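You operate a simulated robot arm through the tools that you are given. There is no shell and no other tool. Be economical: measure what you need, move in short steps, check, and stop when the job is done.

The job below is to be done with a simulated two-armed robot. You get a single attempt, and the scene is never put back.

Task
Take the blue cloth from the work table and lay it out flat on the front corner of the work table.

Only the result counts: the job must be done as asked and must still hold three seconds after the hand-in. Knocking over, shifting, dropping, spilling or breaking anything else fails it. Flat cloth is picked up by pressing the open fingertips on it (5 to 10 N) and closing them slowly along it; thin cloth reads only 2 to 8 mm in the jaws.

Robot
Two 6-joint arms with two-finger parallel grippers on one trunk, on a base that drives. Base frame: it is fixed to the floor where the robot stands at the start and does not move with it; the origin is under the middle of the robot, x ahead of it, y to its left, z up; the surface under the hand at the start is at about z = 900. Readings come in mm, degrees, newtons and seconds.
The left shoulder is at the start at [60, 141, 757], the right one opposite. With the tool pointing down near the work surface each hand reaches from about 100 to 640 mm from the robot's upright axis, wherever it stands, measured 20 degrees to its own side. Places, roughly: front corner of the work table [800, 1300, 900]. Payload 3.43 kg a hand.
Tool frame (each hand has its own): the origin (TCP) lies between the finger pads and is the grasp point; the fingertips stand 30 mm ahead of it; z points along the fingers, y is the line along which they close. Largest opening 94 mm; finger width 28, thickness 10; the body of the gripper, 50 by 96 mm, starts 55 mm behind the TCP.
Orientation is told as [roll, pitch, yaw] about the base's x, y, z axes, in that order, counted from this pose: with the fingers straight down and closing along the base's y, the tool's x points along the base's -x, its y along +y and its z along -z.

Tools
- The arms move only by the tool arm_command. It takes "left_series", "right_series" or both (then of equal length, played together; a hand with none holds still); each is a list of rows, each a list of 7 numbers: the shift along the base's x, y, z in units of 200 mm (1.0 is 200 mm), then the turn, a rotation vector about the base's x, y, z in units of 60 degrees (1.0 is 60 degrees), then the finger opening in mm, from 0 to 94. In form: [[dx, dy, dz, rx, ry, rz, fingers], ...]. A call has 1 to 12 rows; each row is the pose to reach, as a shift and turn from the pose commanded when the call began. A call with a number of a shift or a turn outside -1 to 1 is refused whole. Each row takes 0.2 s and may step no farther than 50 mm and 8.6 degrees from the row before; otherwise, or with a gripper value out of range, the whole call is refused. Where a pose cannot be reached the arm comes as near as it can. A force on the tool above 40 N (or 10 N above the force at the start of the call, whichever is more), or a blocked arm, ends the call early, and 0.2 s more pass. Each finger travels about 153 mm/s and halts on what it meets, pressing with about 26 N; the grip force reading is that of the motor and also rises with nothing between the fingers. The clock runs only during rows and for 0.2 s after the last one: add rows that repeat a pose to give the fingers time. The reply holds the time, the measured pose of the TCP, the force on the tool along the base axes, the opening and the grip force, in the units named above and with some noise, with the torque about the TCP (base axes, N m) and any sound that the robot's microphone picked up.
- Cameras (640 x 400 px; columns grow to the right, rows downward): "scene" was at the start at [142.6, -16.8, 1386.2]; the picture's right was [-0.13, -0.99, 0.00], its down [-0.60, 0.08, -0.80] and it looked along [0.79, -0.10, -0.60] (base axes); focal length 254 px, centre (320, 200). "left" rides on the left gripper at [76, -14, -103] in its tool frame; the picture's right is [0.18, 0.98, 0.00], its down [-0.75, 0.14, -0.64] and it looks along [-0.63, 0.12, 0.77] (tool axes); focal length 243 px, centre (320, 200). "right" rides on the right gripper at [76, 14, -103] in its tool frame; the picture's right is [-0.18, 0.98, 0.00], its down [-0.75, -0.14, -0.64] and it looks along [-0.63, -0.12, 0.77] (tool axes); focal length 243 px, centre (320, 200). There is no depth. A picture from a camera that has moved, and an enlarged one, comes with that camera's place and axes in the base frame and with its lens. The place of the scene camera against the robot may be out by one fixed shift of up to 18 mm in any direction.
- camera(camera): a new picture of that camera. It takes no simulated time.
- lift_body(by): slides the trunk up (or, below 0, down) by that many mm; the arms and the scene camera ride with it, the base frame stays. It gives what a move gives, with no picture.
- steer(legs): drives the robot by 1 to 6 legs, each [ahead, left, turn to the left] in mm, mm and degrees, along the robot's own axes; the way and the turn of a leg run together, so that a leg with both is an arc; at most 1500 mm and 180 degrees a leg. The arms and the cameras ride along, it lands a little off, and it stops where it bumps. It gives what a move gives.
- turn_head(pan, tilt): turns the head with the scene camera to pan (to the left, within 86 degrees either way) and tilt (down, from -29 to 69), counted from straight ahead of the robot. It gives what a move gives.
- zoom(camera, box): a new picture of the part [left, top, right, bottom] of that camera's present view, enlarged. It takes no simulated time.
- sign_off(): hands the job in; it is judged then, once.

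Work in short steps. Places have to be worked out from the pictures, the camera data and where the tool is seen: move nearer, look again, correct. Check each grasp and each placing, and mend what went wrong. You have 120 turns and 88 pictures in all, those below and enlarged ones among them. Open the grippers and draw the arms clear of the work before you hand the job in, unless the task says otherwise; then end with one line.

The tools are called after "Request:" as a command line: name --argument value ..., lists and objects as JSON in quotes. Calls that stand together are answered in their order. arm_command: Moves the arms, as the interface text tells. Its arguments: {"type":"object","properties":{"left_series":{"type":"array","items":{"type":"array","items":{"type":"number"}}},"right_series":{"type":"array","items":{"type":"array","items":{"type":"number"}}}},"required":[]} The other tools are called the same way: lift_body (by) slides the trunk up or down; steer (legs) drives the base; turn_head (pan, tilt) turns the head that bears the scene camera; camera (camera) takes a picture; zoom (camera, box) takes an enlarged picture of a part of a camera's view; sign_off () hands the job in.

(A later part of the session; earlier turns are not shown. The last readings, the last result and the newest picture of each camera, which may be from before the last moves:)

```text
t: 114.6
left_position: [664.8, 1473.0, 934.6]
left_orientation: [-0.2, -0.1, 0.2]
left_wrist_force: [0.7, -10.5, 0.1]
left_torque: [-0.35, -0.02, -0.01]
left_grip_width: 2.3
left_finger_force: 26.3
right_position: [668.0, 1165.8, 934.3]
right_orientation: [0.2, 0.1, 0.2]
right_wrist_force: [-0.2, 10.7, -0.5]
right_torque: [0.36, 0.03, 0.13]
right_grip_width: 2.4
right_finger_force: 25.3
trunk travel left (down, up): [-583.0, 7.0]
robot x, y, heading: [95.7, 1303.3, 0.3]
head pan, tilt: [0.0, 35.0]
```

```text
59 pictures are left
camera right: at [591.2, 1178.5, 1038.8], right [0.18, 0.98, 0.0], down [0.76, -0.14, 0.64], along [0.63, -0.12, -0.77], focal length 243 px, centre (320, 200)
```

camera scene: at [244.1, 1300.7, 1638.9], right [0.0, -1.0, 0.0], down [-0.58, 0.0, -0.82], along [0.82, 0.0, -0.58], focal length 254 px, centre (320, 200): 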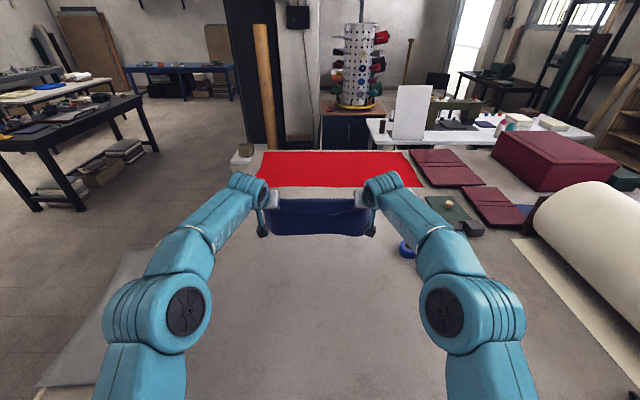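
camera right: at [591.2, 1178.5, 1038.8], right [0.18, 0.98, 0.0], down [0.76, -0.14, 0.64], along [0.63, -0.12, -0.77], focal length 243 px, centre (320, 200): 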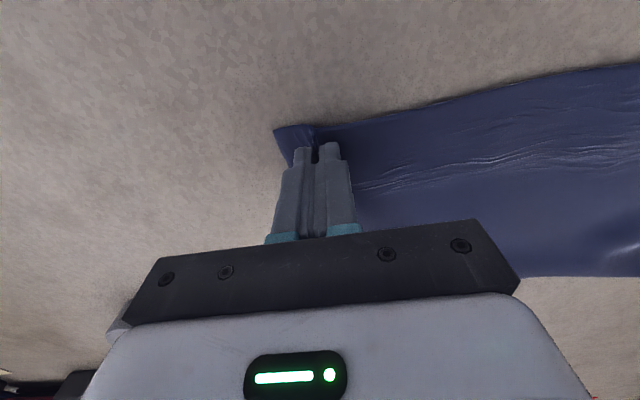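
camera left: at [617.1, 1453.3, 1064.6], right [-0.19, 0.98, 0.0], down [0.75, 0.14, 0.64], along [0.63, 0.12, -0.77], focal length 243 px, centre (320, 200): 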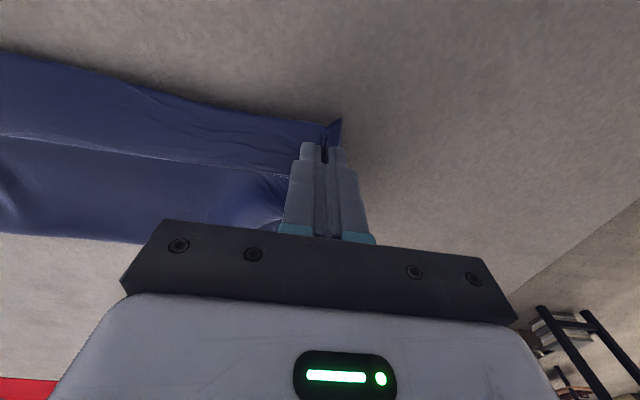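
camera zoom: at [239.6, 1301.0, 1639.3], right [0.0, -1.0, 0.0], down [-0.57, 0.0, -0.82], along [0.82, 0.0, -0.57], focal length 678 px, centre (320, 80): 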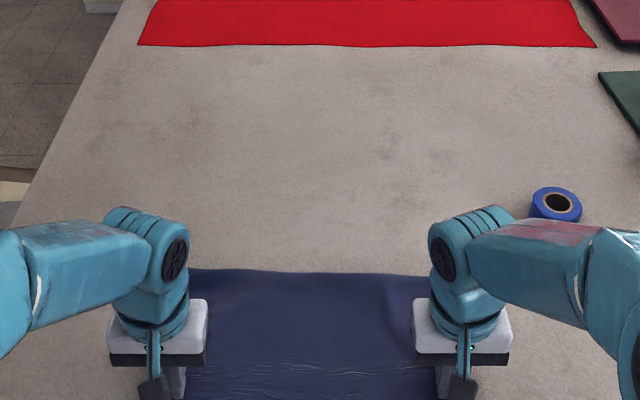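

The cloth is taut and nearly flat. I relax the tension, press lightly on the table, and open slowly so the fingers spread the ruck back out.

Request:
arm_command --left_series '[[0, -0.01, -0.01, 0, 0, 0, 0], [0, -0.015, -0.014, 0, 0, 0, 0], [0, -0.015, -0.014, 0, 0, 0, 6], [0, -0.015, -0.014, 0, 0, 0, 12], [0, -0.015, -0.014, 0, 0, 0, 20], [0, -0.015, -0.014, 0, 0, 0, 28], [0, -0.015, -0.014, 0, 0, 0, 36], [0, -0.015, -0.014, 0, 0, 0, 44], [0, -0.015, -0.014, 0, 0, 0, 50], [0, -0.015, -0.014, 0, 0, 0, 50]]' --right_series '[[0, 0.01, -0.01, 0, 0, 0, 0], [0, 0.015, -0.016, 0, 0, 0, 0], [0, 0.015, -0.016, 0, 0, 0, 6], [0, 0.015, -0.016, 0, 0, 0, 12], [0, 0.015, -0.016, 0, 0, 0, 20], [0, 0.015, -0.016, 0, 0, 0, 28], [0, 0.015, -0.016, 0, 0, 0, 36], [0, 0.015, -0.016, 0, 0, 0, 44], [0, 0.015, -0.016, 0, 0, 0, 50], [0, 0.015, -0.016, 0, 0, 0, 50]]'

Request:
camera --camera "left"

Request:
camera --camera "right"

```text
t: 116.8
left_position: [664.3, 1470.4, 932.1]
left_orientation: [0.1, -0.1, 0.2]
left_wrist_force: [0.1, 0.2, 0.2]
left_torque: [0.02, 0.0, 0.0]
left_grip_width: 49.6
left_finger_force: 0.1
right_position: [666.0, 1167.2, 933.2]
right_orientation: [0.0, 0.1, 0.3]
right_wrist_force: [0.2, 0.0, 0.9]
right_torque: [-0.02, 0.0, 0.01]
right_grip_width: 50.1
right_finger_force: 0.1
trunk travel left (down, up): [-583.0, 7.0]
robot x, y, heading: [91.6, 1305.0, 0.5]
head pan, tilt: [0.0, 35.0]
```

```text
58 pictures are left
camera left: at [588.5, 1454.5, 1035.7], right [-0.19, 0.98, 0.0], down [0.75, 0.14, 0.64], along [0.63, 0.12, -0.77], focal length 243 px, centre (320, 200)
```

left: 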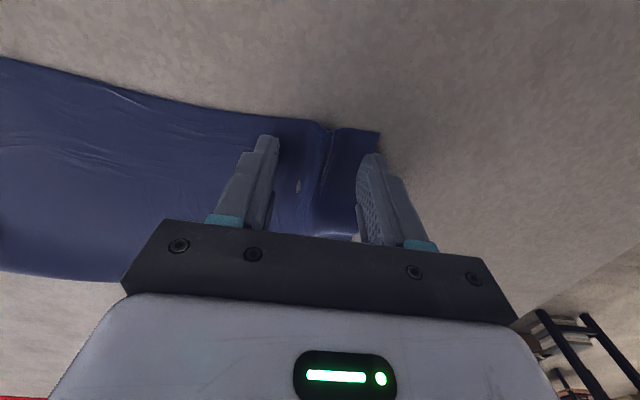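

```text
57 pictures are left
camera right: at [590.7, 1181.1, 1036.0], right [0.18, 0.98, 0.0], down [0.75, -0.14, 0.64], along [0.63, -0.12, -0.77], focal length 243 px, centre (320, 200)
```

right: 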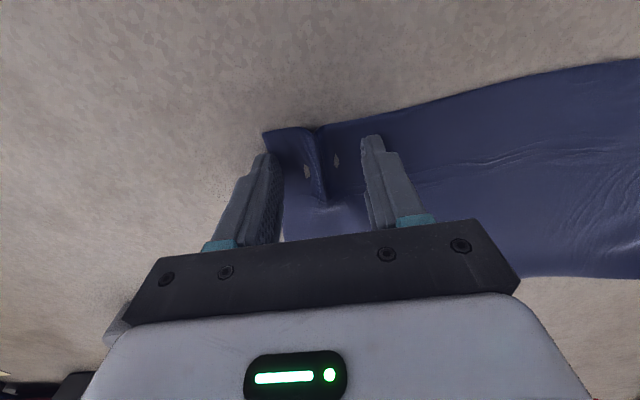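

Both grips are released, and small rucks remain at the corners. I lift the hands clear and look.

Request:
arm_command --left_series '[[0, 0, 0.15, 0, 0, 0, 50], [-0.1, 0, 0.35, 0, 0, 0, 50], [-0.3, 0, 0.5, 0, 0, 0, 50], [-0.5, 0, 0.6, 0, 0, 0, 50]]' --right_series '[[0, 0, 0.15, 0, 0, 0, 50], [-0.1, 0, 0.35, 0, 0, 0, 50], [-0.3, 0, 0.5, 0, 0, 0, 50], [-0.5, 0, 0.6, 0, 0, 0, 50]]'

Request:
turn_head --pan 0 --tilt 50

Request:
camera --camera "scene"

Request:
camera --camera "left"

Request:
camera --camera "right"

```text
t: 117.8
left_position: [560.2, 1470.1, 1055.2]
left_orientation: [0.0, -0.2, 0.2]
left_wrist_force: [0.3, 0.3, -0.3]
left_torque: [-0.03, -0.06, 0.01]
left_grip_width: 50.1
left_finger_force: 0.1
right_position: [562.9, 1169.0, 1054.1]
right_orientation: [0.0, -0.1, 0.1]
right_wrist_force: [0.2, -0.3, 0.1]
right_torque: [0.02, -0.02, 0.0]
right_grip_width: 49.9
right_finger_force: 0.2
trunk travel left (down, up): [-583.0, 7.0]
robot x, y, heading: [93.8, 1308.5, 0.2]
head pan, tilt: [0.0, 35.0]
```

```text
t: 118.5
left_position: [566.0, 1470.9, 1051.8]
left_orientation: [-0.1, 0.1, 0.1]
left_wrist_force: [0.9, -0.5, -0.5]
left_torque: [0.0, 0.01, -0.02]
left_grip_width: 50.0
left_finger_force: 0.1
right_position: [568.3, 1168.2, 1051.7]
right_orientation: [-0.1, 0.2, 0.2]
right_wrist_force: [0.8, -0.4, 0.1]
right_torque: [-0.01, 0.03, 0.0]
right_grip_width: 49.9
right_finger_force: 0.1
trunk travel left (down, up): [-583.0, 7.0]
robot x, y, heading: [92.6, 1307.1, 0.1]
head pan, tilt: [0.0, 50.0]
```

```text
56 pictures are left
camera scene: at [230.6, 1301.0, 1617.3], right [0.0, -1.0, 0.0], down [-0.77, 0.0, -0.64], along [0.64, 0.0, -0.77], focal length 254 px, centre (320, 200)
```

scene: 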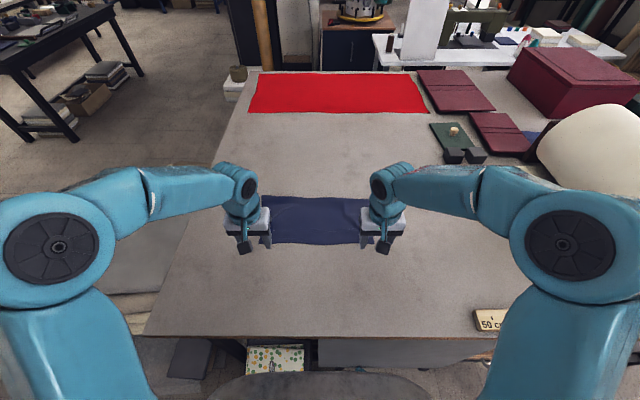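

```text
55 pictures are left
camera left: at [489.8, 1454.7, 1155.5], right [-0.19, 0.98, 0.0], down [0.75, 0.14, 0.64], along [0.63, 0.12, -0.77], focal length 243 px, centre (320, 200)
```

left: 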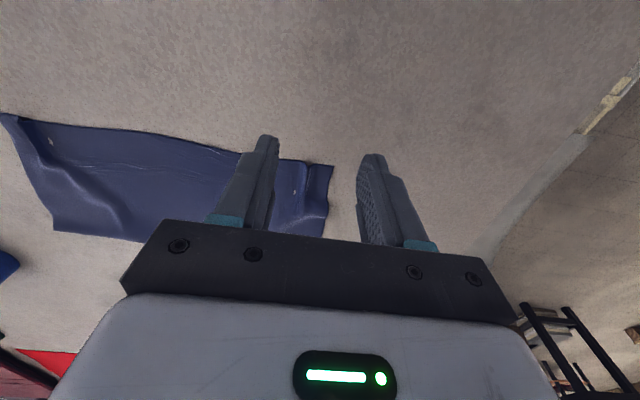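

```text
54 pictures are left
camera right: at [492.4, 1182.2, 1154.3], right [0.18, 0.98, 0.0], down [0.76, -0.14, 0.64], along [0.63, -0.12, -0.77], focal length 243 px, centre (320, 200)
```

right: 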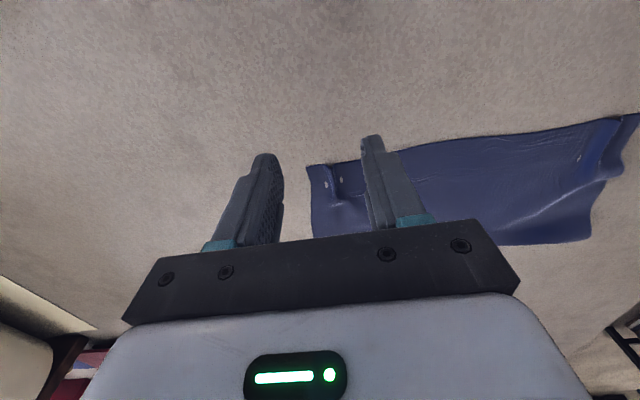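

The cloth lies nearly flat, but each near corner has a ruck: the corners are at about y 1137 and 1500, 363 mm apart versus 394 originally. I zoom in on both.

Request:
zoom --camera "right" --box '[280, 100, 640, 260]'

Request:
zoom --camera "left" --box '[0, 100, 360, 260]'

```text
1.78 times, centred on (460, 180) of right
camera zoom: at [492.4, 1182.2, 1154.3], right [0.18, 0.98, 0.0], down [0.76, -0.14, 0.64], along [0.63, -0.12, -0.77], focal length 431 px, centre (71, 236)
```

zoom: 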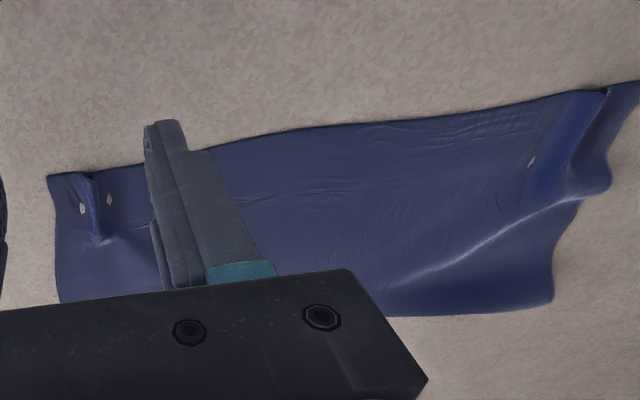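

```text
1.78 times, centred on (180, 180) of left
camera zoom: at [489.8, 1454.7, 1155.5], right [-0.19, 0.98, 0.0], down [0.75, 0.14, 0.64], along [0.63, 0.12, -0.77], focal length 431 px, centre (569, 236)
```

zoom: 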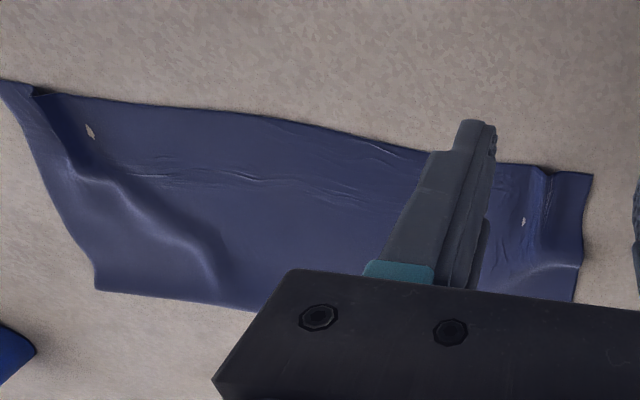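

Ridges run from both near corners into the cloth. I'll press closed fingers on each outer corner strip (about y 1485 and 1152, x 668) and drag them outward; first I move just above.

Request:
arm_command --left_series '[[0.13, 0.02, -0.13, 0, 0, 0, 0], [0.26, 0.04, -0.26, 0, 0, 0, 0], [0.39, 0.06, -0.39, 0, 0, 0, 0], [0.525, 0.073, -0.515, 0, 0, 0, 0], [0.525, 0.073, -0.515, 0, 0, 0, 0]]' --right_series '[[0.13, -0.02, -0.13, 0, 0, 0, 0], [0.26, -0.04, -0.26, 0, 0, 0, 0], [0.39, -0.06, -0.39, 0, 0, 0, 0], [0.515, -0.083, -0.515, 0, 0, 0, 0], [0.515, -0.083, -0.515, 0, 0, 0, 0]]'

Request:
camera --camera "left"

Request:
camera --camera "right"

```text
t: 119.8
left_position: [665.6, 1485.7, 952.4]
left_orientation: [0.0, -0.3, 0.3]
left_wrist_force: [-0.6, 0.3, 0.7]
left_torque: [-0.02, -0.06, 0.03]
left_grip_width: 0.1
left_finger_force: 26.2
right_position: [664.9, 1152.7, 951.9]
right_orientation: [0.1, -0.2, 0.3]
right_wrist_force: [-0.6, 0.2, 0.6]
right_torque: [0.01, -0.08, -0.04]
right_grip_width: 0.2
right_finger_force: 25.9
trunk travel left (down, up): [-583.0, 7.0]
robot x, y, heading: [92.5, 1307.7, 0.1]
head pan, tilt: [0.0, 50.0]
```

```text
51 pictures are left
camera left: at [588.9, 1469.6, 1054.6], right [-0.19, 0.98, 0.0], down [0.75, 0.14, 0.65], along [0.64, 0.12, -0.76], focal length 243 px, centre (320, 200)
```

left: 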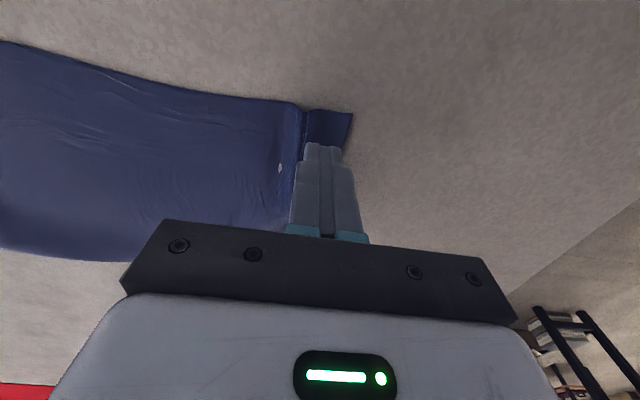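

```text
50 pictures are left
camera right: at [589.6, 1164.4, 1054.3], right [0.18, 0.98, 0.0], down [0.75, -0.14, 0.64], along [0.63, -0.12, -0.76], focal length 243 px, centre (320, 200)
```

right: 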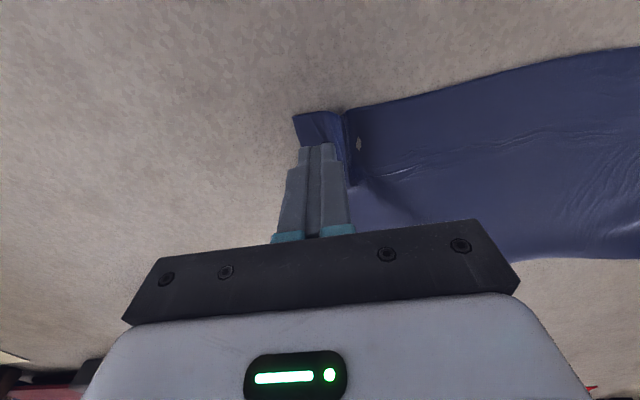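

Fingers are above both corner strips. I lower to contact.

Request:
arm_command --left_series '[[0, 0, -0.05, 0, 0, 0, 0], [0, 0, -0.085, 0, 0, 0, 0], [0, 0, -0.092, 0, 0, 0, 0], [0, 0, -0.092, 0, 0, 0, 0]]' --right_series '[[0, 0, -0.05, 0, 0, 0, 0], [0, 0, -0.085, 0, 0, 0, 0], [0, 0, -0.092, 0, 0, 0, 0], [0, 0, -0.092, 0, 0, 0, 0]]'

```text
t: 120.8
left_position: [670.1, 1485.5, 932.7]
left_orientation: [0.1, -0.1, 0.1]
left_wrist_force: [-1.0, -0.1, 6.3]
left_torque: [0.03, 0.03, 0.03]
left_grip_width: 0.0
left_finger_force: 25.5
right_position: [669.5, 1151.8, 931.7]
right_orientation: [0.0, 0.0, 0.2]
right_wrist_force: [0.4, -0.4, 6.2]
right_torque: [0.01, 0.03, 0.0]
right_grip_width: 0.2
right_finger_force: 26.1
trunk travel left (down, up): [-583.0, 7.0]
robot x, y, heading: [93.1, 1304.9, 0.5]
head pan, tilt: [0.0, 50.0]
```

Contact on both at about 6 N. I drag outward 18 mm slowly.

Request:
arm_command --left_series '[[0, 0.015, -0.002, 0, 0, 0, 0], [0, 0.03, -0.002, 0, 0, 0, 0], [0, 0.045, -0.002, 0, 0, 0, 0], [0, 0.06, -0.002, 0, 0, 0, 0], [0, 0.075, -0.002, 0, 0, 0, 0], [0, 0.09, -0.002, 0, 0, 0, 0], [0, 0.09, -0.002, 0, 0, 0, 0]]' --right_series '[[0, -0.015, -0.002, 0, 0, 0, 0], [0, -0.03, -0.002, 0, 0, 0, 0], [0, -0.045, -0.002, 0, 0, 0, 0], [0, -0.06, -0.002, 0, 0, 0, 0], [0, -0.075, -0.002, 0, 0, 0, 0], [0, -0.09, -0.002, 0, 0, 0, 0], [0, -0.09, -0.002, 0, 0, 0, 0]]'

Request:
camera --camera "left"

Request:
camera --camera "right"

```text
t: 122.3
left_position: [668.9, 1501.9, 931.1]
left_orientation: [0.0, -0.1, 0.2]
left_wrist_force: [-0.7, -3.6, 8.5]
left_torque: [-0.09, 0.02, 0.03]
left_grip_width: 0.0
left_finger_force: 25.8
right_position: [668.7, 1132.5, 931.6]
right_orientation: [0.0, 0.0, 0.2]
right_wrist_force: [-0.1, 2.7, 8.2]
right_torque: [0.07, 0.01, 0.03]
right_grip_width: 0.3
right_finger_force: 26.0
trunk travel left (down, up): [-583.0, 7.0]
robot x, y, heading: [93.8, 1308.0, 0.3]
head pan, tilt: [0.0, 50.0]
```

```text
49 pictures are left
camera left: at [592.1, 1487.1, 1034.7], right [-0.19, 0.98, 0.0], down [0.75, 0.14, 0.64], along [0.63, 0.12, -0.77], focal length 243 px, centre (320, 200)
```

left: 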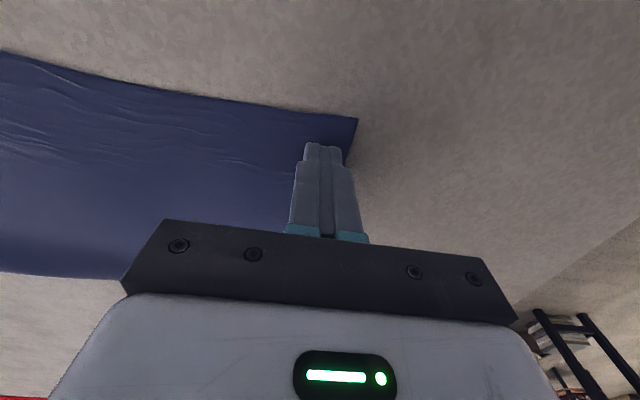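

```text
48 pictures are left
camera right: at [593.2, 1146.2, 1034.6], right [0.18, 0.98, 0.0], down [0.75, -0.14, 0.64], along [0.63, -0.12, -0.77], focal length 243 px, centre (320, 200)
```

right: 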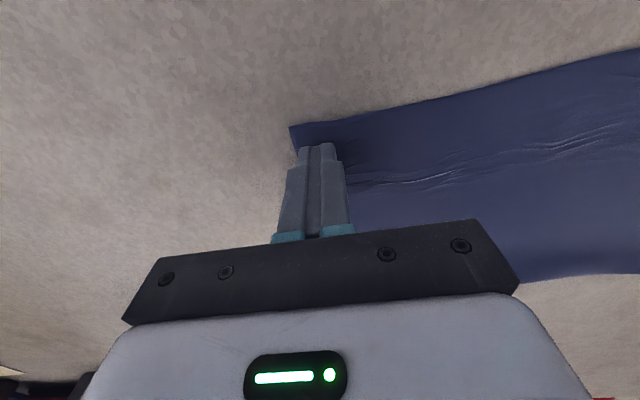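

Both rucks are gone and the near edge is straight. I lift the hands straight up, draw them back, and look.

Request:
arm_command --left_series '[[0, 0, 0.1, 0, 0, 0, 0], [0, 0, 0.3, 0, 0, 0, 0], [-0.15, 0.1, 0.5, 0, 0, 0, 0], [-0.35, 0.2, 0.6, 0, 0, 0, 0], [-0.55, 0.3, 0.7, 0, 0, 0, 0], [-0.75, 0.4, 0.75, 0, 0, 0, 0]]' --right_series '[[0, 0, 0.1, 0, 0, 0, 0], [0, 0, 0.3, 0, 0, 0, 0], [-0.15, -0.1, 0.5, 0, 0, 0, 0], [-0.35, -0.2, 0.6, 0, 0, 0, 0], [-0.55, -0.3, 0.7, 0, 0, 0, 0], [-0.75, -0.4, 0.75, 0, 0, 0, 0]]'

Request:
camera --camera "scene"

Request:
zoom --camera "scene" --box '[208, 150, 432, 290]'

Request:
camera --camera "right"

```text
refused: row 3 steps farther than a row can; nothing moved
```

```text
47 pictures are left
camera scene: at [226.5, 1300.7, 1617.8], right [0.0, -1.0, 0.0], down [-0.77, 0.0, -0.64], along [0.64, 0.0, -0.77], focal length 254 px, centre (320, 200)
```

scene: 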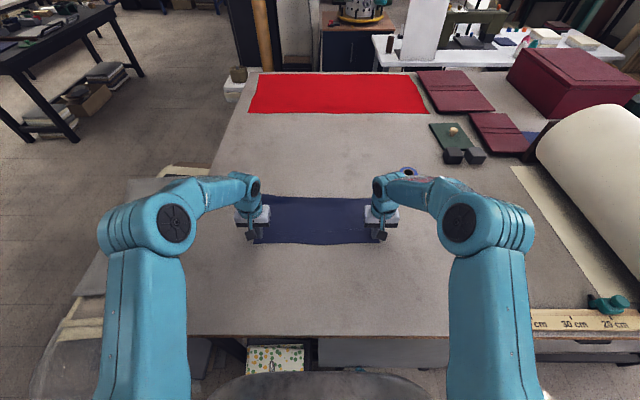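

```text
2.86 times, centred on (320, 220) of scene
camera zoom: at [226.5, 1300.7, 1617.8], right [0.0, -1.0, 0.0], down [-0.77, 0.0, -0.64], along [0.64, 0.0, -0.77], focal length 727 px, centre (320, 143)
```

zoom: 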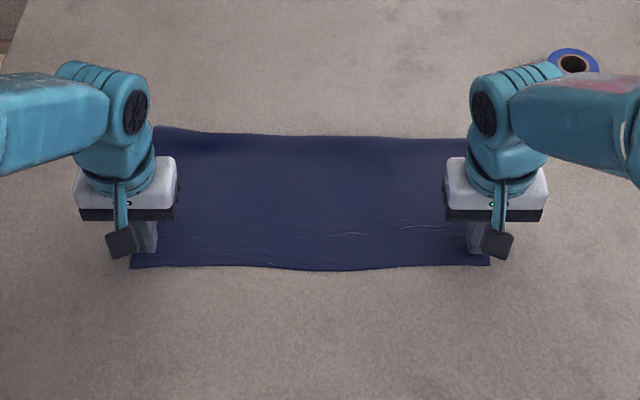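

```text
45 pictures are left
camera right: at [593.2, 1146.2, 1034.6], right [0.18, 0.98, 0.0], down [0.75, -0.14, 0.64], along [0.63, -0.12, -0.77], focal length 243 px, centre (320, 200)
```

right: 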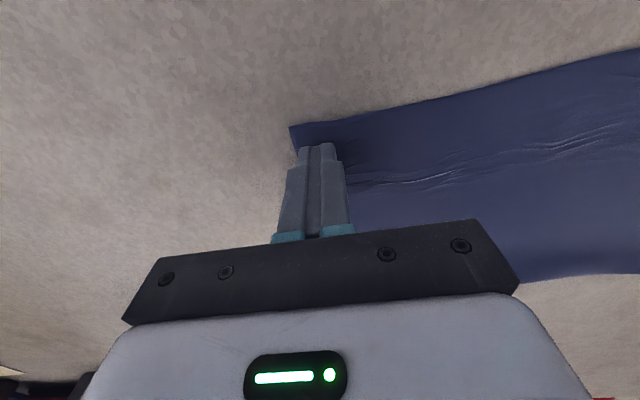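

The row was refused for step size. The cloth looks flat but a bit short along x (about 196 mm against 226), so I retract in smaller steps and inspect.

Request:
arm_command --left_series '[[0, 0, 0.1, 0, 0, 0, 0], [0, 0, 0.3, 0, 0, 0, 0], [-0.1, 0.08, 0.45, 0, 0, 0, 0], [-0.25, 0.2, 0.55, 0, 0, 0, 0], [-0.42, 0.32, 0.6, 0, 0, 0, 0], [-0.6, 0.4, 0.65, 0, 0, 0, 0], [-0.75, 0.5, 0.7, 0, 0, 0, 0]]' --right_series '[[0, 0, 0.1, 0, 0, 0, 0], [0, 0, 0.3, 0, 0, 0, 0], [-0.1, -0.08, 0.45, 0, 0, 0, 0], [-0.25, -0.2, 0.55, 0, 0, 0, 0], [-0.42, -0.32, 0.6, 0, 0, 0, 0], [-0.6, -0.4, 0.65, 0, 0, 0, 0], [-0.75, -0.5, 0.7, 0, 0, 0, 0]]'

Request:
zoom --camera "scene" --box '[208, 150, 432, 290]'

Request:
camera --camera "right"

Request:
camera --camera "left"

```text
t: 124.0
left_position: [516.6, 1601.2, 1072.3]
left_orientation: [0.1, -0.2, 0.2]
left_wrist_force: [0.3, -0.5, 0.5]
left_torque: [0.01, -0.02, 0.0]
left_grip_width: 0.0
left_finger_force: 25.3
right_position: [516.6, 1034.0, 1072.2]
right_orientation: [0.0, 0.0, 0.2]
right_wrist_force: [-0.5, -0.3, 0.3]
right_torque: [0.0, -0.02, -0.03]
right_grip_width: 0.0
right_finger_force: 26.0
trunk travel left (down, up): [-583.0, 7.0]
robot x, y, heading: [97.0, 1304.3, 0.5]
head pan, tilt: [0.0, 50.0]
```

```text
2.86 times, centred on (320, 220) of scene
camera zoom: at [224.2, 1300.6, 1618.0], right [0.0, -1.0, 0.0], down [-0.76, 0.0, -0.65], along [0.65, 0.0, -0.76], focal length 727 px, centre (320, 143)
```

zoom: 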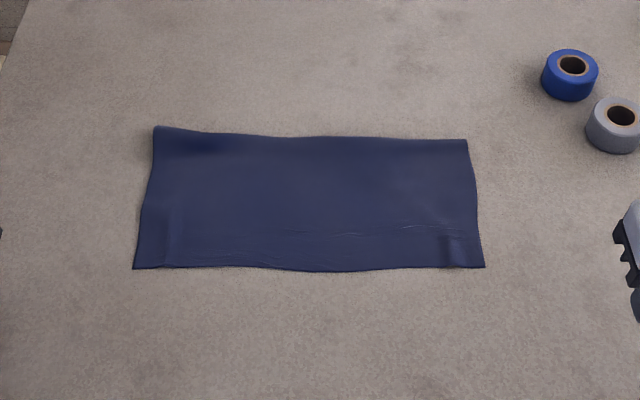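

```text
43 pictures are left
camera right: at [441.1, 1046.4, 1174.6], right [0.18, 0.98, 0.0], down [0.75, -0.14, 0.64], along [0.63, -0.12, -0.77], focal length 243 px, centre (320, 200)
```

right: 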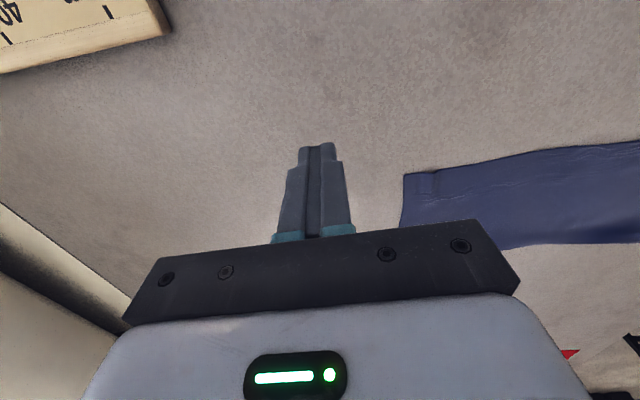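

```text
42 pictures are left
camera left: at [440.2, 1586.8, 1175.0], right [-0.19, 0.98, 0.0], down [0.75, 0.14, 0.64], along [0.63, 0.12, -0.76], focal length 243 px, centre (320, 200)
```

left: 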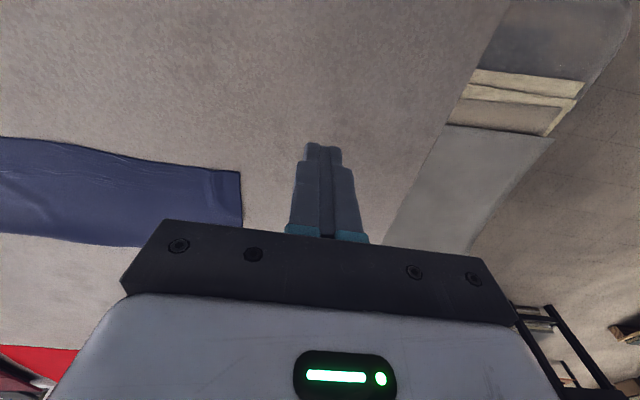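

The near edge is now full length (398 mm), but the depth on the right is shorter than expected. I inspect the far edge for a fold.

Request:
zoom --camera "scene" --box '[255, 185, 335, 235]'

Request:
zoom --camera "scene" --box '[310, 185, 390, 235]'

Request:
zoom --camera "left" --box '[0, 120, 250, 276]'

Request:
zoom --camera "right" --box '[390, 120, 640, 276]'

```text
8.00 times, centred on (295, 210) of scene
camera zoom: at [224.2, 1300.6, 1618.0], right [0.0, -1.0, 0.0], down [-0.76, 0.0, -0.65], along [0.65, 0.0, -0.76], focal length 2036 px, centre (520, 120)
```

zoom: 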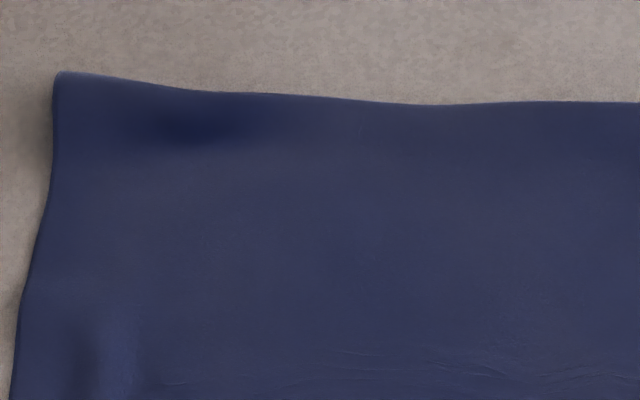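

```text
8.00 times, centred on (350, 210) of scene
camera zoom: at [224.2, 1300.6, 1618.0], right [0.0, -1.0, 0.0], down [-0.76, 0.0, -0.65], along [0.65, 0.0, -0.76], focal length 2036 px, centre (80, 120)
```

zoom: 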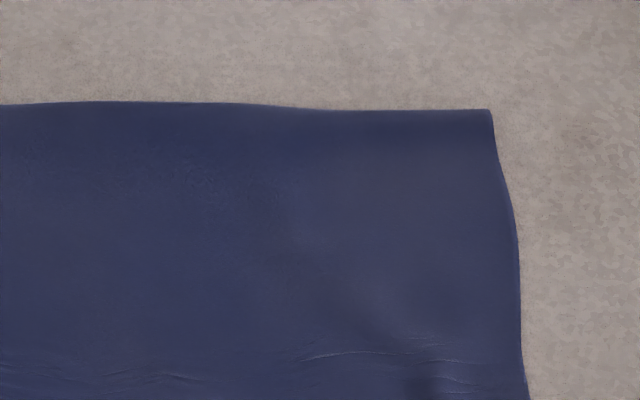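

```text
2.56 times, centred on (125, 198) of left
camera zoom: at [440.2, 1586.8, 1175.0], right [-0.19, 0.98, 0.0], down [0.75, 0.14, 0.64], along [0.63, 0.12, -0.76], focal length 621 px, centre (819, 205)
```

zoom: 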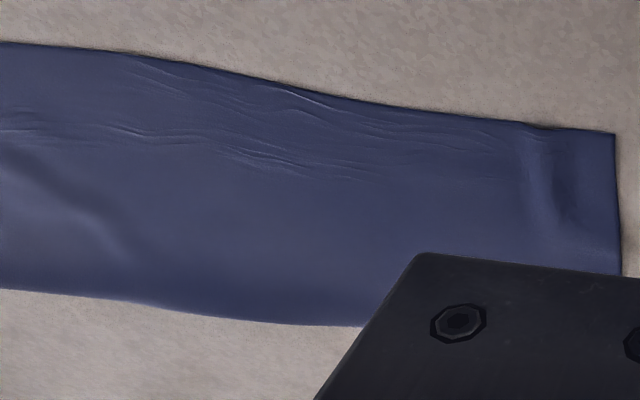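

```text
2.56 times, centred on (515, 198) of right
camera zoom: at [441.1, 1046.4, 1174.6], right [0.18, 0.98, 0.0], down [0.75, -0.14, 0.64], along [0.63, -0.12, -0.77], focal length 621 px, centre (-179, 205)
```

zoom: 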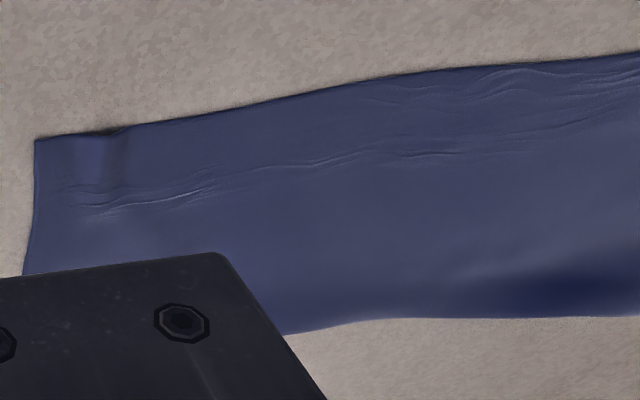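

The far edge has rounded shading and might be tucked under. I turn the left hand so its camera can look along that edge from the side.

Request:
arm_command --left_series '[[0.08, 0.01, -0.03, 0, 0, -0.13, 0], [0.16, 0.02, -0.06, 0, 0, -0.26, 0], [0.24, 0.03, -0.1, 0, 0, -0.39, 0], [0.32, 0.04, -0.14, 0, 0, -0.52, 0], [0.4, 0.05, -0.18, 0, 0, -0.65, 0], [0.48, 0.06, -0.22, 0, 0, -0.78, 0], [0.56, 0.07, -0.26, 0, 0, -0.9, 0], [0.6, 0.08, -0.3, 0, 0, -1.0, 0]]'

Request:
camera --camera "left"

```text
t: 125.8
left_position: [639.8, 1618.1, 1010.5]
left_orientation: [-0.1, 0.0, -60.0]
left_wrist_force: [-0.4, 0.2, -0.8]
left_torque: [-0.03, 0.02, 0.03]
left_grip_width: 0.2
left_finger_force: 25.5
right_position: [521.6, 1034.7, 1070.6]
right_orientation: [-0.1, 0.0, 0.2]
right_wrist_force: [0.4, -0.3, -0.6]
right_torque: [-0.02, -0.02, 0.01]
right_grip_width: 0.0
right_finger_force: 26.3
trunk travel left (down, up): [-583.0, 7.0]
robot x, y, heading: [93.5, 1304.7, 0.4]
head pan, tilt: [0.0, 50.0]
```

```text
37 pictures are left
camera left: at [589.9, 1676.4, 1113.1], right [0.76, 0.65, 0.0], down [0.5, -0.58, 0.64], along [0.42, -0.49, -0.77], focal length 243 px, centre (320, 200)
```

left: 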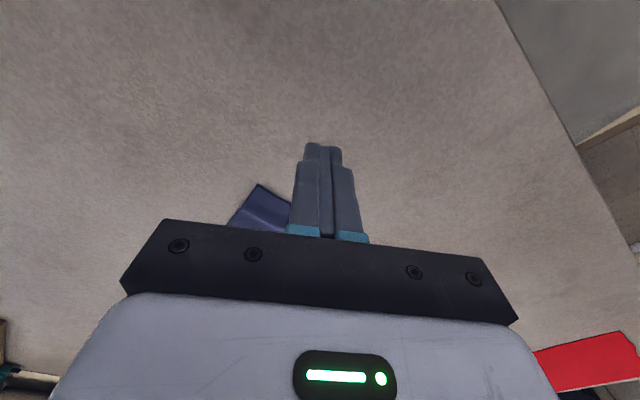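

The gripper body hides the view; tilting the fingers toward the cloth raises the camera's gaze. I tilt 32°.

Request:
arm_command --left_series '[[0, 0, 0.05, -0.115, -0.067, 0, 0], [0, 0, 0.1, -0.23, -0.134, 0, 0], [0, 0, 0.15, -0.345, -0.2, 0, 0], [0, 0, 0.2, -0.46, -0.266, 0, 0]]'

Request:
camera --camera "left"

```text
t: 126.8
left_position: [638.9, 1618.6, 1050.1]
left_orientation: [-0.1, -32.1, -59.7]
left_wrist_force: [1.1, 0.0, 0.4]
left_torque: [-0.04, 0.01, 0.02]
left_grip_width: 0.1
left_finger_force: 26.0
right_position: [521.5, 1034.6, 1069.9]
right_orientation: [0.1, 0.1, 0.2]
right_wrist_force: [-0.1, -0.2, -0.1]
right_torque: [0.01, 0.02, -0.02]
right_grip_width: 0.0
right_finger_force: 26.1
trunk travel left (down, up): [-583.0, 7.0]
robot x, y, heading: [93.3, 1305.7, 0.2]
head pan, tilt: [0.0, 50.0]
```

```text
36 pictures are left
camera left: at [567.3, 1713.9, 1097.9], right [0.77, 0.63, -0.1], down [0.27, -0.19, 0.94], along [0.58, -0.75, -0.31], focal length 243 px, centre (320, 200)
```

left: 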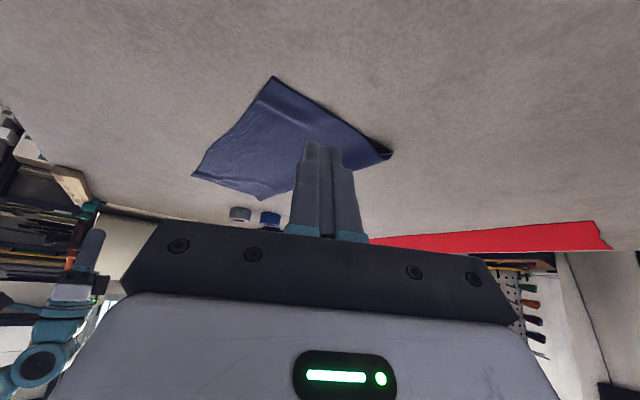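

Request:
zoom --camera "left" --box '[180, 60, 420, 210]'

```text
2.67 times, centred on (300, 135) of left
camera zoom: at [567.3, 1713.9, 1097.9], right [0.77, 0.63, -0.1], down [0.27, -0.19, 0.94], along [0.58, -0.75, -0.31], focal length 647 px, centre (373, 373)
```

zoom: 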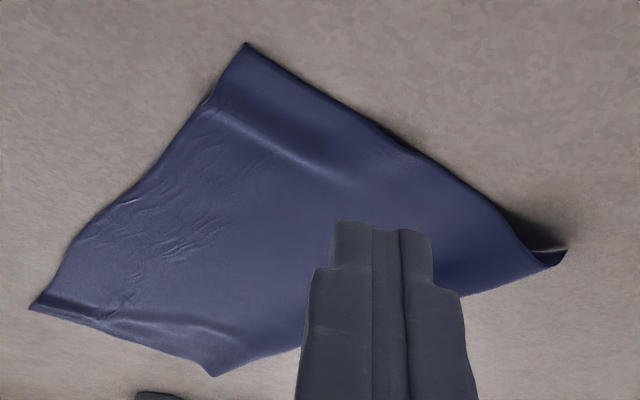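

The far-left corner is curled up off the table. I'll press it down and draw it outward with the left hand in a forward tilt; first I undo the wrist turns.

Request:
arm_command --left_series '[[0, 0, 0.02, 0.115, 0.067, 0, 0], [0, 0, 0.04, 0.23, 0.134, 0, 0], [0, 0, 0.06, 0.345, 0.2, 0, 0], [0, 0, 0.08, 0.46, 0.266, 0, 0]]'

Request:
arm_command --left_series '[[-0.05, -0.07, 0.05, 0, 0, 0.13, 0], [-0.1, -0.14, 0.1, 0, 0, 0.26, 0], [-0.15, -0.21, 0.15, 0, 0, 0.39, 0], [-0.15, -0.28, 0.15, 0, 0, 0.52, 0], [-0.15, -0.35, 0.15, 0, 0, 0.65, 0], [-0.15, -0.42, 0.15, 0, 0, 0.78, 0], [-0.15, -0.49, 0.15, 0, 0, 0.9, 0], [-0.15, -0.55, 0.15, 0, 0, 1.0, 0]]'

Request:
arm_command --left_series '[[0.12, 0, 0, 0, -0.12, 0, 0], [0.24, 0, 0, 0, -0.24, 0, 0], [0.36, 0, 0, 0, -0.36, 0, 0], [0.48, 0, 0, 0, -0.48, 0, 0], [0.6, 0, -0.02, 0, -0.6, 0, 0], [0.72, 0, -0.06, 0, -0.7, 0, 0], [0.85, 0, -0.12, 0, -0.75, 0, 0], [0.98, 0, -0.18, 0, -0.75, 0, 0]]'

Request:
camera --camera "left"

Request:
zoom --camera "scene" --box '[208, 150, 432, 290]'

```text
t: 127.8
left_position: [641.9, 1617.8, 1067.1]
left_orientation: [0.0, 0.1, -59.7]
left_wrist_force: [-0.1, 0.1, 0.3]
left_torque: [-0.01, 0.02, 0.03]
left_grip_width: 0.0
left_finger_force: 25.9
right_position: [520.1, 1033.5, 1070.4]
right_orientation: [0.0, 0.2, 0.3]
right_wrist_force: [-0.1, -1.0, 0.8]
right_torque: [0.0, 0.03, 0.01]
right_grip_width: 0.0
right_finger_force: 26.3
trunk travel left (down, up): [-583.0, 7.0]
robot x, y, heading: [92.9, 1305.2, 0.2]
head pan, tilt: [0.0, 50.0]
```

```text
t: 129.6
left_position: [609.6, 1506.7, 1098.0]
left_orientation: [0.0, -0.2, 0.4]
left_wrist_force: [0.2, 0.0, 0.1]
left_torque: [0.02, 0.0, 0.0]
left_grip_width: 0.0
left_finger_force: 26.2
right_position: [519.8, 1034.0, 1070.3]
right_orientation: [0.0, 0.1, 0.1]
right_wrist_force: [-0.5, -0.8, 0.8]
right_torque: [-0.02, 0.0, -0.02]
right_grip_width: 0.1
right_finger_force: 25.5
trunk travel left (down, up): [-583.0, 7.0]
robot x, y, heading: [98.5, 1305.5, 0.4]
head pan, tilt: [0.0, 50.0]
```

```text
t: 131.3
left_position: [805.9, 1508.6, 1059.6]
left_orientation: [-0.2, -45.0, 0.2]
left_wrist_force: [0.8, 0.6, -0.2]
left_torque: [0.01, -0.01, -0.02]
left_grip_width: 0.0
left_finger_force: 25.9
right_position: [522.0, 1033.1, 1070.4]
right_orientation: [0.0, 0.1, 0.2]
right_wrist_force: [0.1, -0.9, -0.3]
right_torque: [0.0, -0.01, -0.04]
right_grip_width: 0.0
right_finger_force: 25.6
trunk travel left (down, up): [-583.0, 7.0]
robot x, y, heading: [95.9, 1303.1, 0.2]
head pan, tilt: [0.0, 50.0]
```

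```text
34 pictures are left
camera left: at [680.0, 1493.3, 1079.4], right [-0.13, 0.98, -0.13], down [0.08, 0.14, 0.99], along [0.99, 0.12, -0.1], focal length 243 px, centre (320, 200)
```

left: 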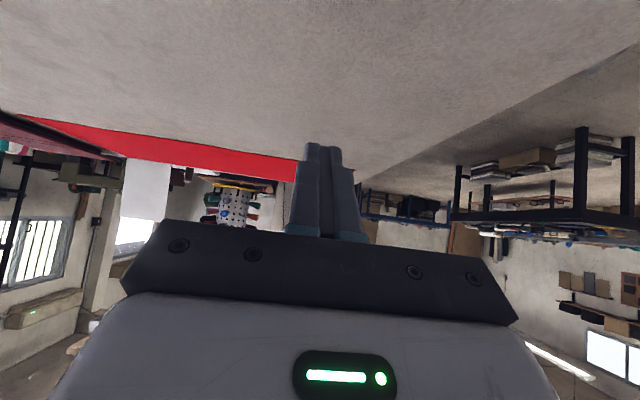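

```text
2.86 times, centred on (320, 220) of scene
camera zoom: at [229.9, 1301.1, 1617.4], right [0.0, -1.0, 0.0], down [-0.77, 0.0, -0.64], along [0.64, 0.0, -0.77], focal length 727 px, centre (320, 143)
```

zoom: 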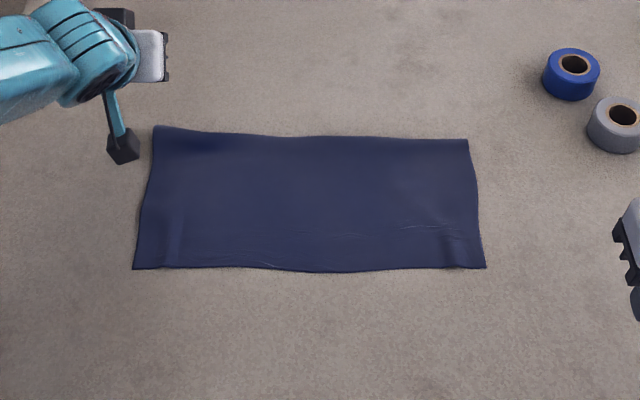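

The left fingertip is just inside the lifted corner. I bring the right hand to the near-middle of the cloth as an anchor and lower the left toward the corner.

Request:
arm_command --left_series '[[0, -0.01, -0.08, 0, 0, 0, 0], [0, -0.02, -0.16, 0, 0, 0, 0], [0, -0.03, -0.24, 0, 0, 0, 0], [0, -0.04, -0.32, 0, 0, 0, 0], [0, -0.04, -0.4, 0, 0, 0, 0], [0, -0.04, -0.48, 0, 0, 0, 0], [0, -0.04, -0.55, 0, 0, 0, 0]]' --right_series '[[0.11, 0.145, -0.07, 0, 0, 0, 0], [0.22, 0.29, -0.14, 0, 0, 0, 0], [0.33, 0.435, -0.21, 0, 0, 0, 0], [0.44, 0.58, -0.28, 0, 0, 0, 0], [0.55, 0.725, -0.36, 0, 0, 0, 0], [0.66, 0.86, -0.44, 0, 0, 0, 0], [0.75, 1.0, -0.55, 0, 0, 0, 0]]'

Request:
zoom --camera "scene" --box '[208, 150, 432, 290]'

```text
t: 132.9
left_position: [806.3, 1502.0, 948.8]
left_orientation: [-0.2, -45.0, 0.3]
left_wrist_force: [-0.6, -0.1, 0.1]
left_torque: [0.02, 0.0, 0.0]
left_grip_width: 0.0
left_finger_force: 26.1
right_position: [670.7, 1233.5, 960.4]
right_orientation: [0.0, 0.1, 0.1]
right_wrist_force: [0.1, 0.1, -1.0]
right_torque: [0.01, 0.04, -0.01]
right_grip_width: 0.1
right_finger_force: 25.8
trunk travel left (down, up): [-583.0, 7.0]
robot x, y, heading: [95.4, 1306.4, 0.2]
head pan, tilt: [0.0, 50.0]
```

```text
2.86 times, centred on (320, 220) of scene
camera zoom: at [229.7, 1301.9, 1617.4], right [0.0, -1.0, 0.0], down [-0.77, 0.0, -0.64], along [0.64, 0.0, -0.77], focal length 727 px, centre (320, 143)
```

zoom: 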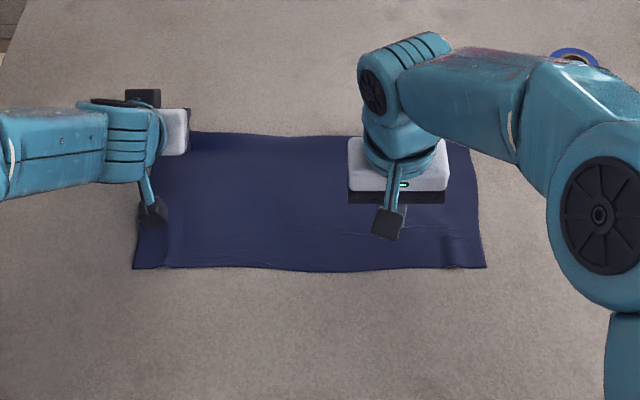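

Now I lower both: the right as anchor to just above 931 mm, and the left creeping down on the corner.

Request:
arm_command --left_series '[[0, 0, -0.03, 0, 0, 0, 0], [0, 0, -0.06, 0, 0, 0, 0], [0, 0, -0.07, 0, 0, 0, 0], [0, 0, -0.08, 0, 0, 0, 0]]' --right_series '[[0, 0, -0.08, 0, 0, 0, 0], [0, 0, -0.13, 0, 0, 0, 0], [0, 0, -0.142, 0, 0, 0, 0], [0, 0, -0.147, 0, 0, 0, 0]]'

```text
t: 133.9
left_position: [806.0, 1501.0, 935.4]
left_orientation: [-0.2, -45.0, 0.2]
left_wrist_force: [-0.1, 0.0, -0.3]
left_torque: [0.02, -0.02, 0.03]
left_grip_width: 0.0
left_finger_force: 26.0
right_position: [669.3, 1233.1, 931.8]
right_orientation: [0.0, 0.0, 0.3]
right_wrist_force: [0.6, -0.3, 1.2]
right_torque: [0.03, 0.06, 0.01]
right_grip_width: 0.0
right_finger_force: 26.0
trunk travel left (down, up): [-583.0, 7.0]
robot x, y, heading: [89.3, 1308.9, 0.4]
head pan, tilt: [0.0, 50.0]
```

Request:
arm_command --left_series '[[0, 0, -0.01, 0, 0, 0, 0], [0, 0, -0.02, 0, 0, 0, 0], [0, 0, -0.02, 0, 0, 0, 0]]' --right_series '[[0, 0, -0.006, 0, 0, 0, 0], [0, 0, -0.006, 0, 0, 0, 0], [0, 0, -0.006, 0, 0, 0, 0]]'

```text
t: 134.8
left_position: [806.5, 1500.8, 932.7]
left_orientation: [-0.3, -45.2, 0.1]
left_wrist_force: [-0.4, -0.5, 5.7]
left_torque: [0.0, -0.09, 0.01]
left_grip_width: 0.0
left_finger_force: 25.8
right_position: [669.2, 1232.7, 930.0]
right_orientation: [0.1, -0.1, 0.3]
right_wrist_force: [0.8, 1.1, 9.6]
right_torque: [0.0, 0.06, -0.04]
right_grip_width: 0.2
right_finger_force: 26.1
trunk travel left (down, up): [-583.0, 7.0]
robot x, y, heading: [95.0, 1305.9, 0.1]
head pan, tilt: [0.0, 50.0]
```

Left presses with 6 N and the anchor with 10 N. I drag the corner 22 mm away from me and slightly left.

Request:
arm_command --left_series '[[0.02, 0.003, -0.001, 0, 0, 0, 0], [0.04, 0.006, -0.002, 0, 0, 0, 0], [0.06, 0.01, -0.002, 0, 0, 0, 0], [0.08, 0.013, -0.002, 0, 0, 0, 0], [0.1, 0.016, -0.002, 0, 0, 0, 0], [0.11, 0.02, -0.002, 0, 0, 0, 0], [0.11, 0.02, -0.002, 0, 0, 0, 0]]'

Request:
zoom --camera "scene" --box '[208, 150, 432, 290]'

Request:
zoom --camera "right" --box '[330, 30, 640, 224]'

```text
t: 136.3
left_position: [826.7, 1504.9, 932.4]
left_orientation: [-0.1, -45.2, 0.2]
left_wrist_force: [-2.8, -1.8, 13.9]
left_torque: [-0.07, -0.1, -0.02]
left_grip_width: 0.3
left_finger_force: 25.9
right_position: [667.2, 1233.0, 930.9]
right_orientation: [0.0, -0.1, 0.2]
right_wrist_force: [1.8, 1.0, 8.1]
right_torque: [-0.01, 0.02, 0.0]
right_grip_width: 0.2
right_finger_force: 25.7
trunk travel left (down, up): [-583.0, 7.0]
robot x, y, heading: [93.4, 1308.5, 0.2]
head pan, tilt: [0.0, 50.0]
```

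```text
2.86 times, centred on (320, 220) of scene
camera zoom: at [225.2, 1300.3, 1617.9], right [0.0, -1.0, 0.0], down [-0.76, 0.0, -0.64], along [0.64, 0.0, -0.76], focal length 727 px, centre (320, 143)
```

zoom: 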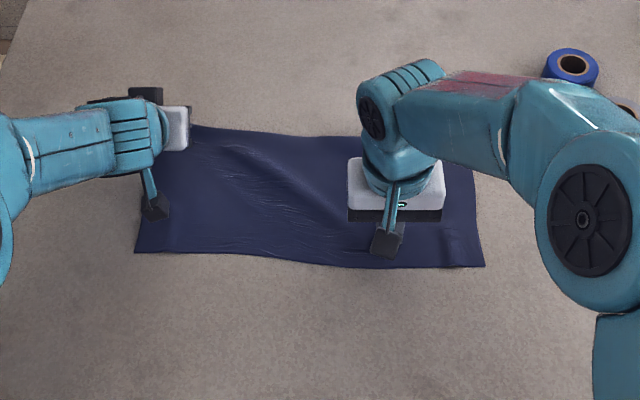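

```text
2.06 times, centred on (485, 127) of right
camera zoom: at [592.2, 1245.9, 1034.4], right [0.18, 0.98, 0.0], down [0.75, -0.14, 0.64], along [0.63, -0.12, -0.77], focal length 500 px, centre (-20, 350)
```

zoom: 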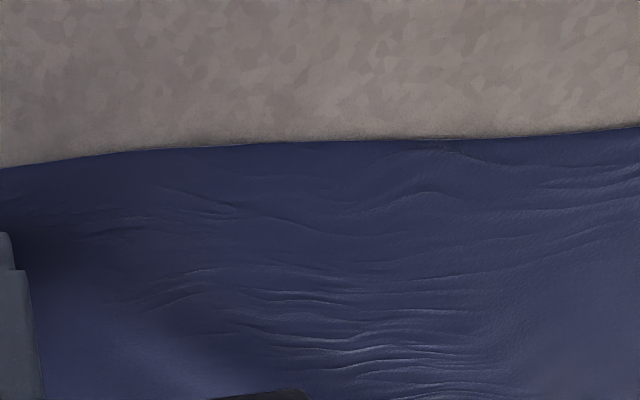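

The left edge slid along with the corner and made a diagonal wrinkle. I lift both hands and check whether the corner stays down.

Request:
arm_command --left_series '[[0, 0, 0.05, 0, 0, 0, 0], [0, 0, 0.25, 0, 0, 0, 0], [-0.1, 0.05, 0.45, 0, 0, 0, 0], [-0.3, 0.1, 0.5, 0, 0.1, 0, 0], [-0.5, 0.15, 0.55, 0, 0.2, 0, 0], [-0.7, 0.25, 0.55, 0, 0.32, 0, 0], [-0.9, 0.35, 0.55, 0, 0.44, 0, 0], [-0.95, 0.4, 0.55, 0, 0.56, 0, 0], [-0.95, 0.4, 0.55, 0, 0.68, 0, 0], [-0.95, 0.4, 0.55, 0, 0.75, 0, 0]]' --right_series '[[0, 0, 0.05, 0, 0, 0, 0], [0, 0, 0.25, 0, 0, 0, 0], [-0.1, -0.1, 0.4, 0, 0, 0, 0], [-0.2, -0.25, 0.5, 0, 0, 0, 0], [-0.3, -0.45, 0.5, 0, 0, 0, 0], [-0.4, -0.65, 0.5, 0, 0, 0, 0], [-0.5, -0.85, 0.5, 0, 0, 0, 0], [-0.5, -1, 0.5, 0, 0, 0, 0], [-0.5, -1, 0.5, 0, 0, 0, 0], [-0.5, -1, 0.5, 0, 0, 0, 0]]'

Request:
zoom --camera "scene" --box '[208, 150, 432, 290]'

```text
t: 138.6
left_position: [637.8, 1583.3, 1041.3]
left_orientation: [0.0, -0.1, 0.0]
left_wrist_force: [0.0, -0.6, -0.8]
left_torque: [0.01, 0.0, -0.01]
left_grip_width: 0.0
left_finger_force: 25.9
right_position: [568.8, 1031.8, 1028.7]
right_orientation: [0.0, -0.1, 0.2]
right_wrist_force: [-0.1, 0.1, 0.0]
right_torque: [0.0, -0.02, 0.03]
right_grip_width: 0.0
right_finger_force: 26.0
trunk travel left (down, up): [-583.0, 7.0]
robot x, y, heading: [96.2, 1301.6, 0.4]
head pan, tilt: [0.0, 50.0]
```

```text
2.86 times, centred on (320, 220) of scene
camera zoom: at [227.1, 1299.9, 1617.7], right [0.0, -1.0, 0.0], down [-0.77, 0.0, -0.64], along [0.64, 0.0, -0.77], focal length 727 px, centre (320, 143)
```

zoom: 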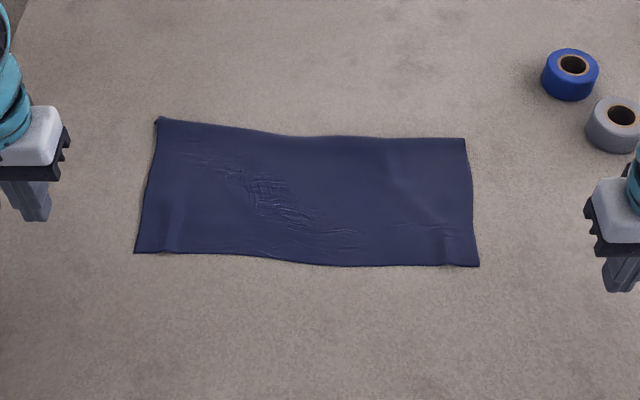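

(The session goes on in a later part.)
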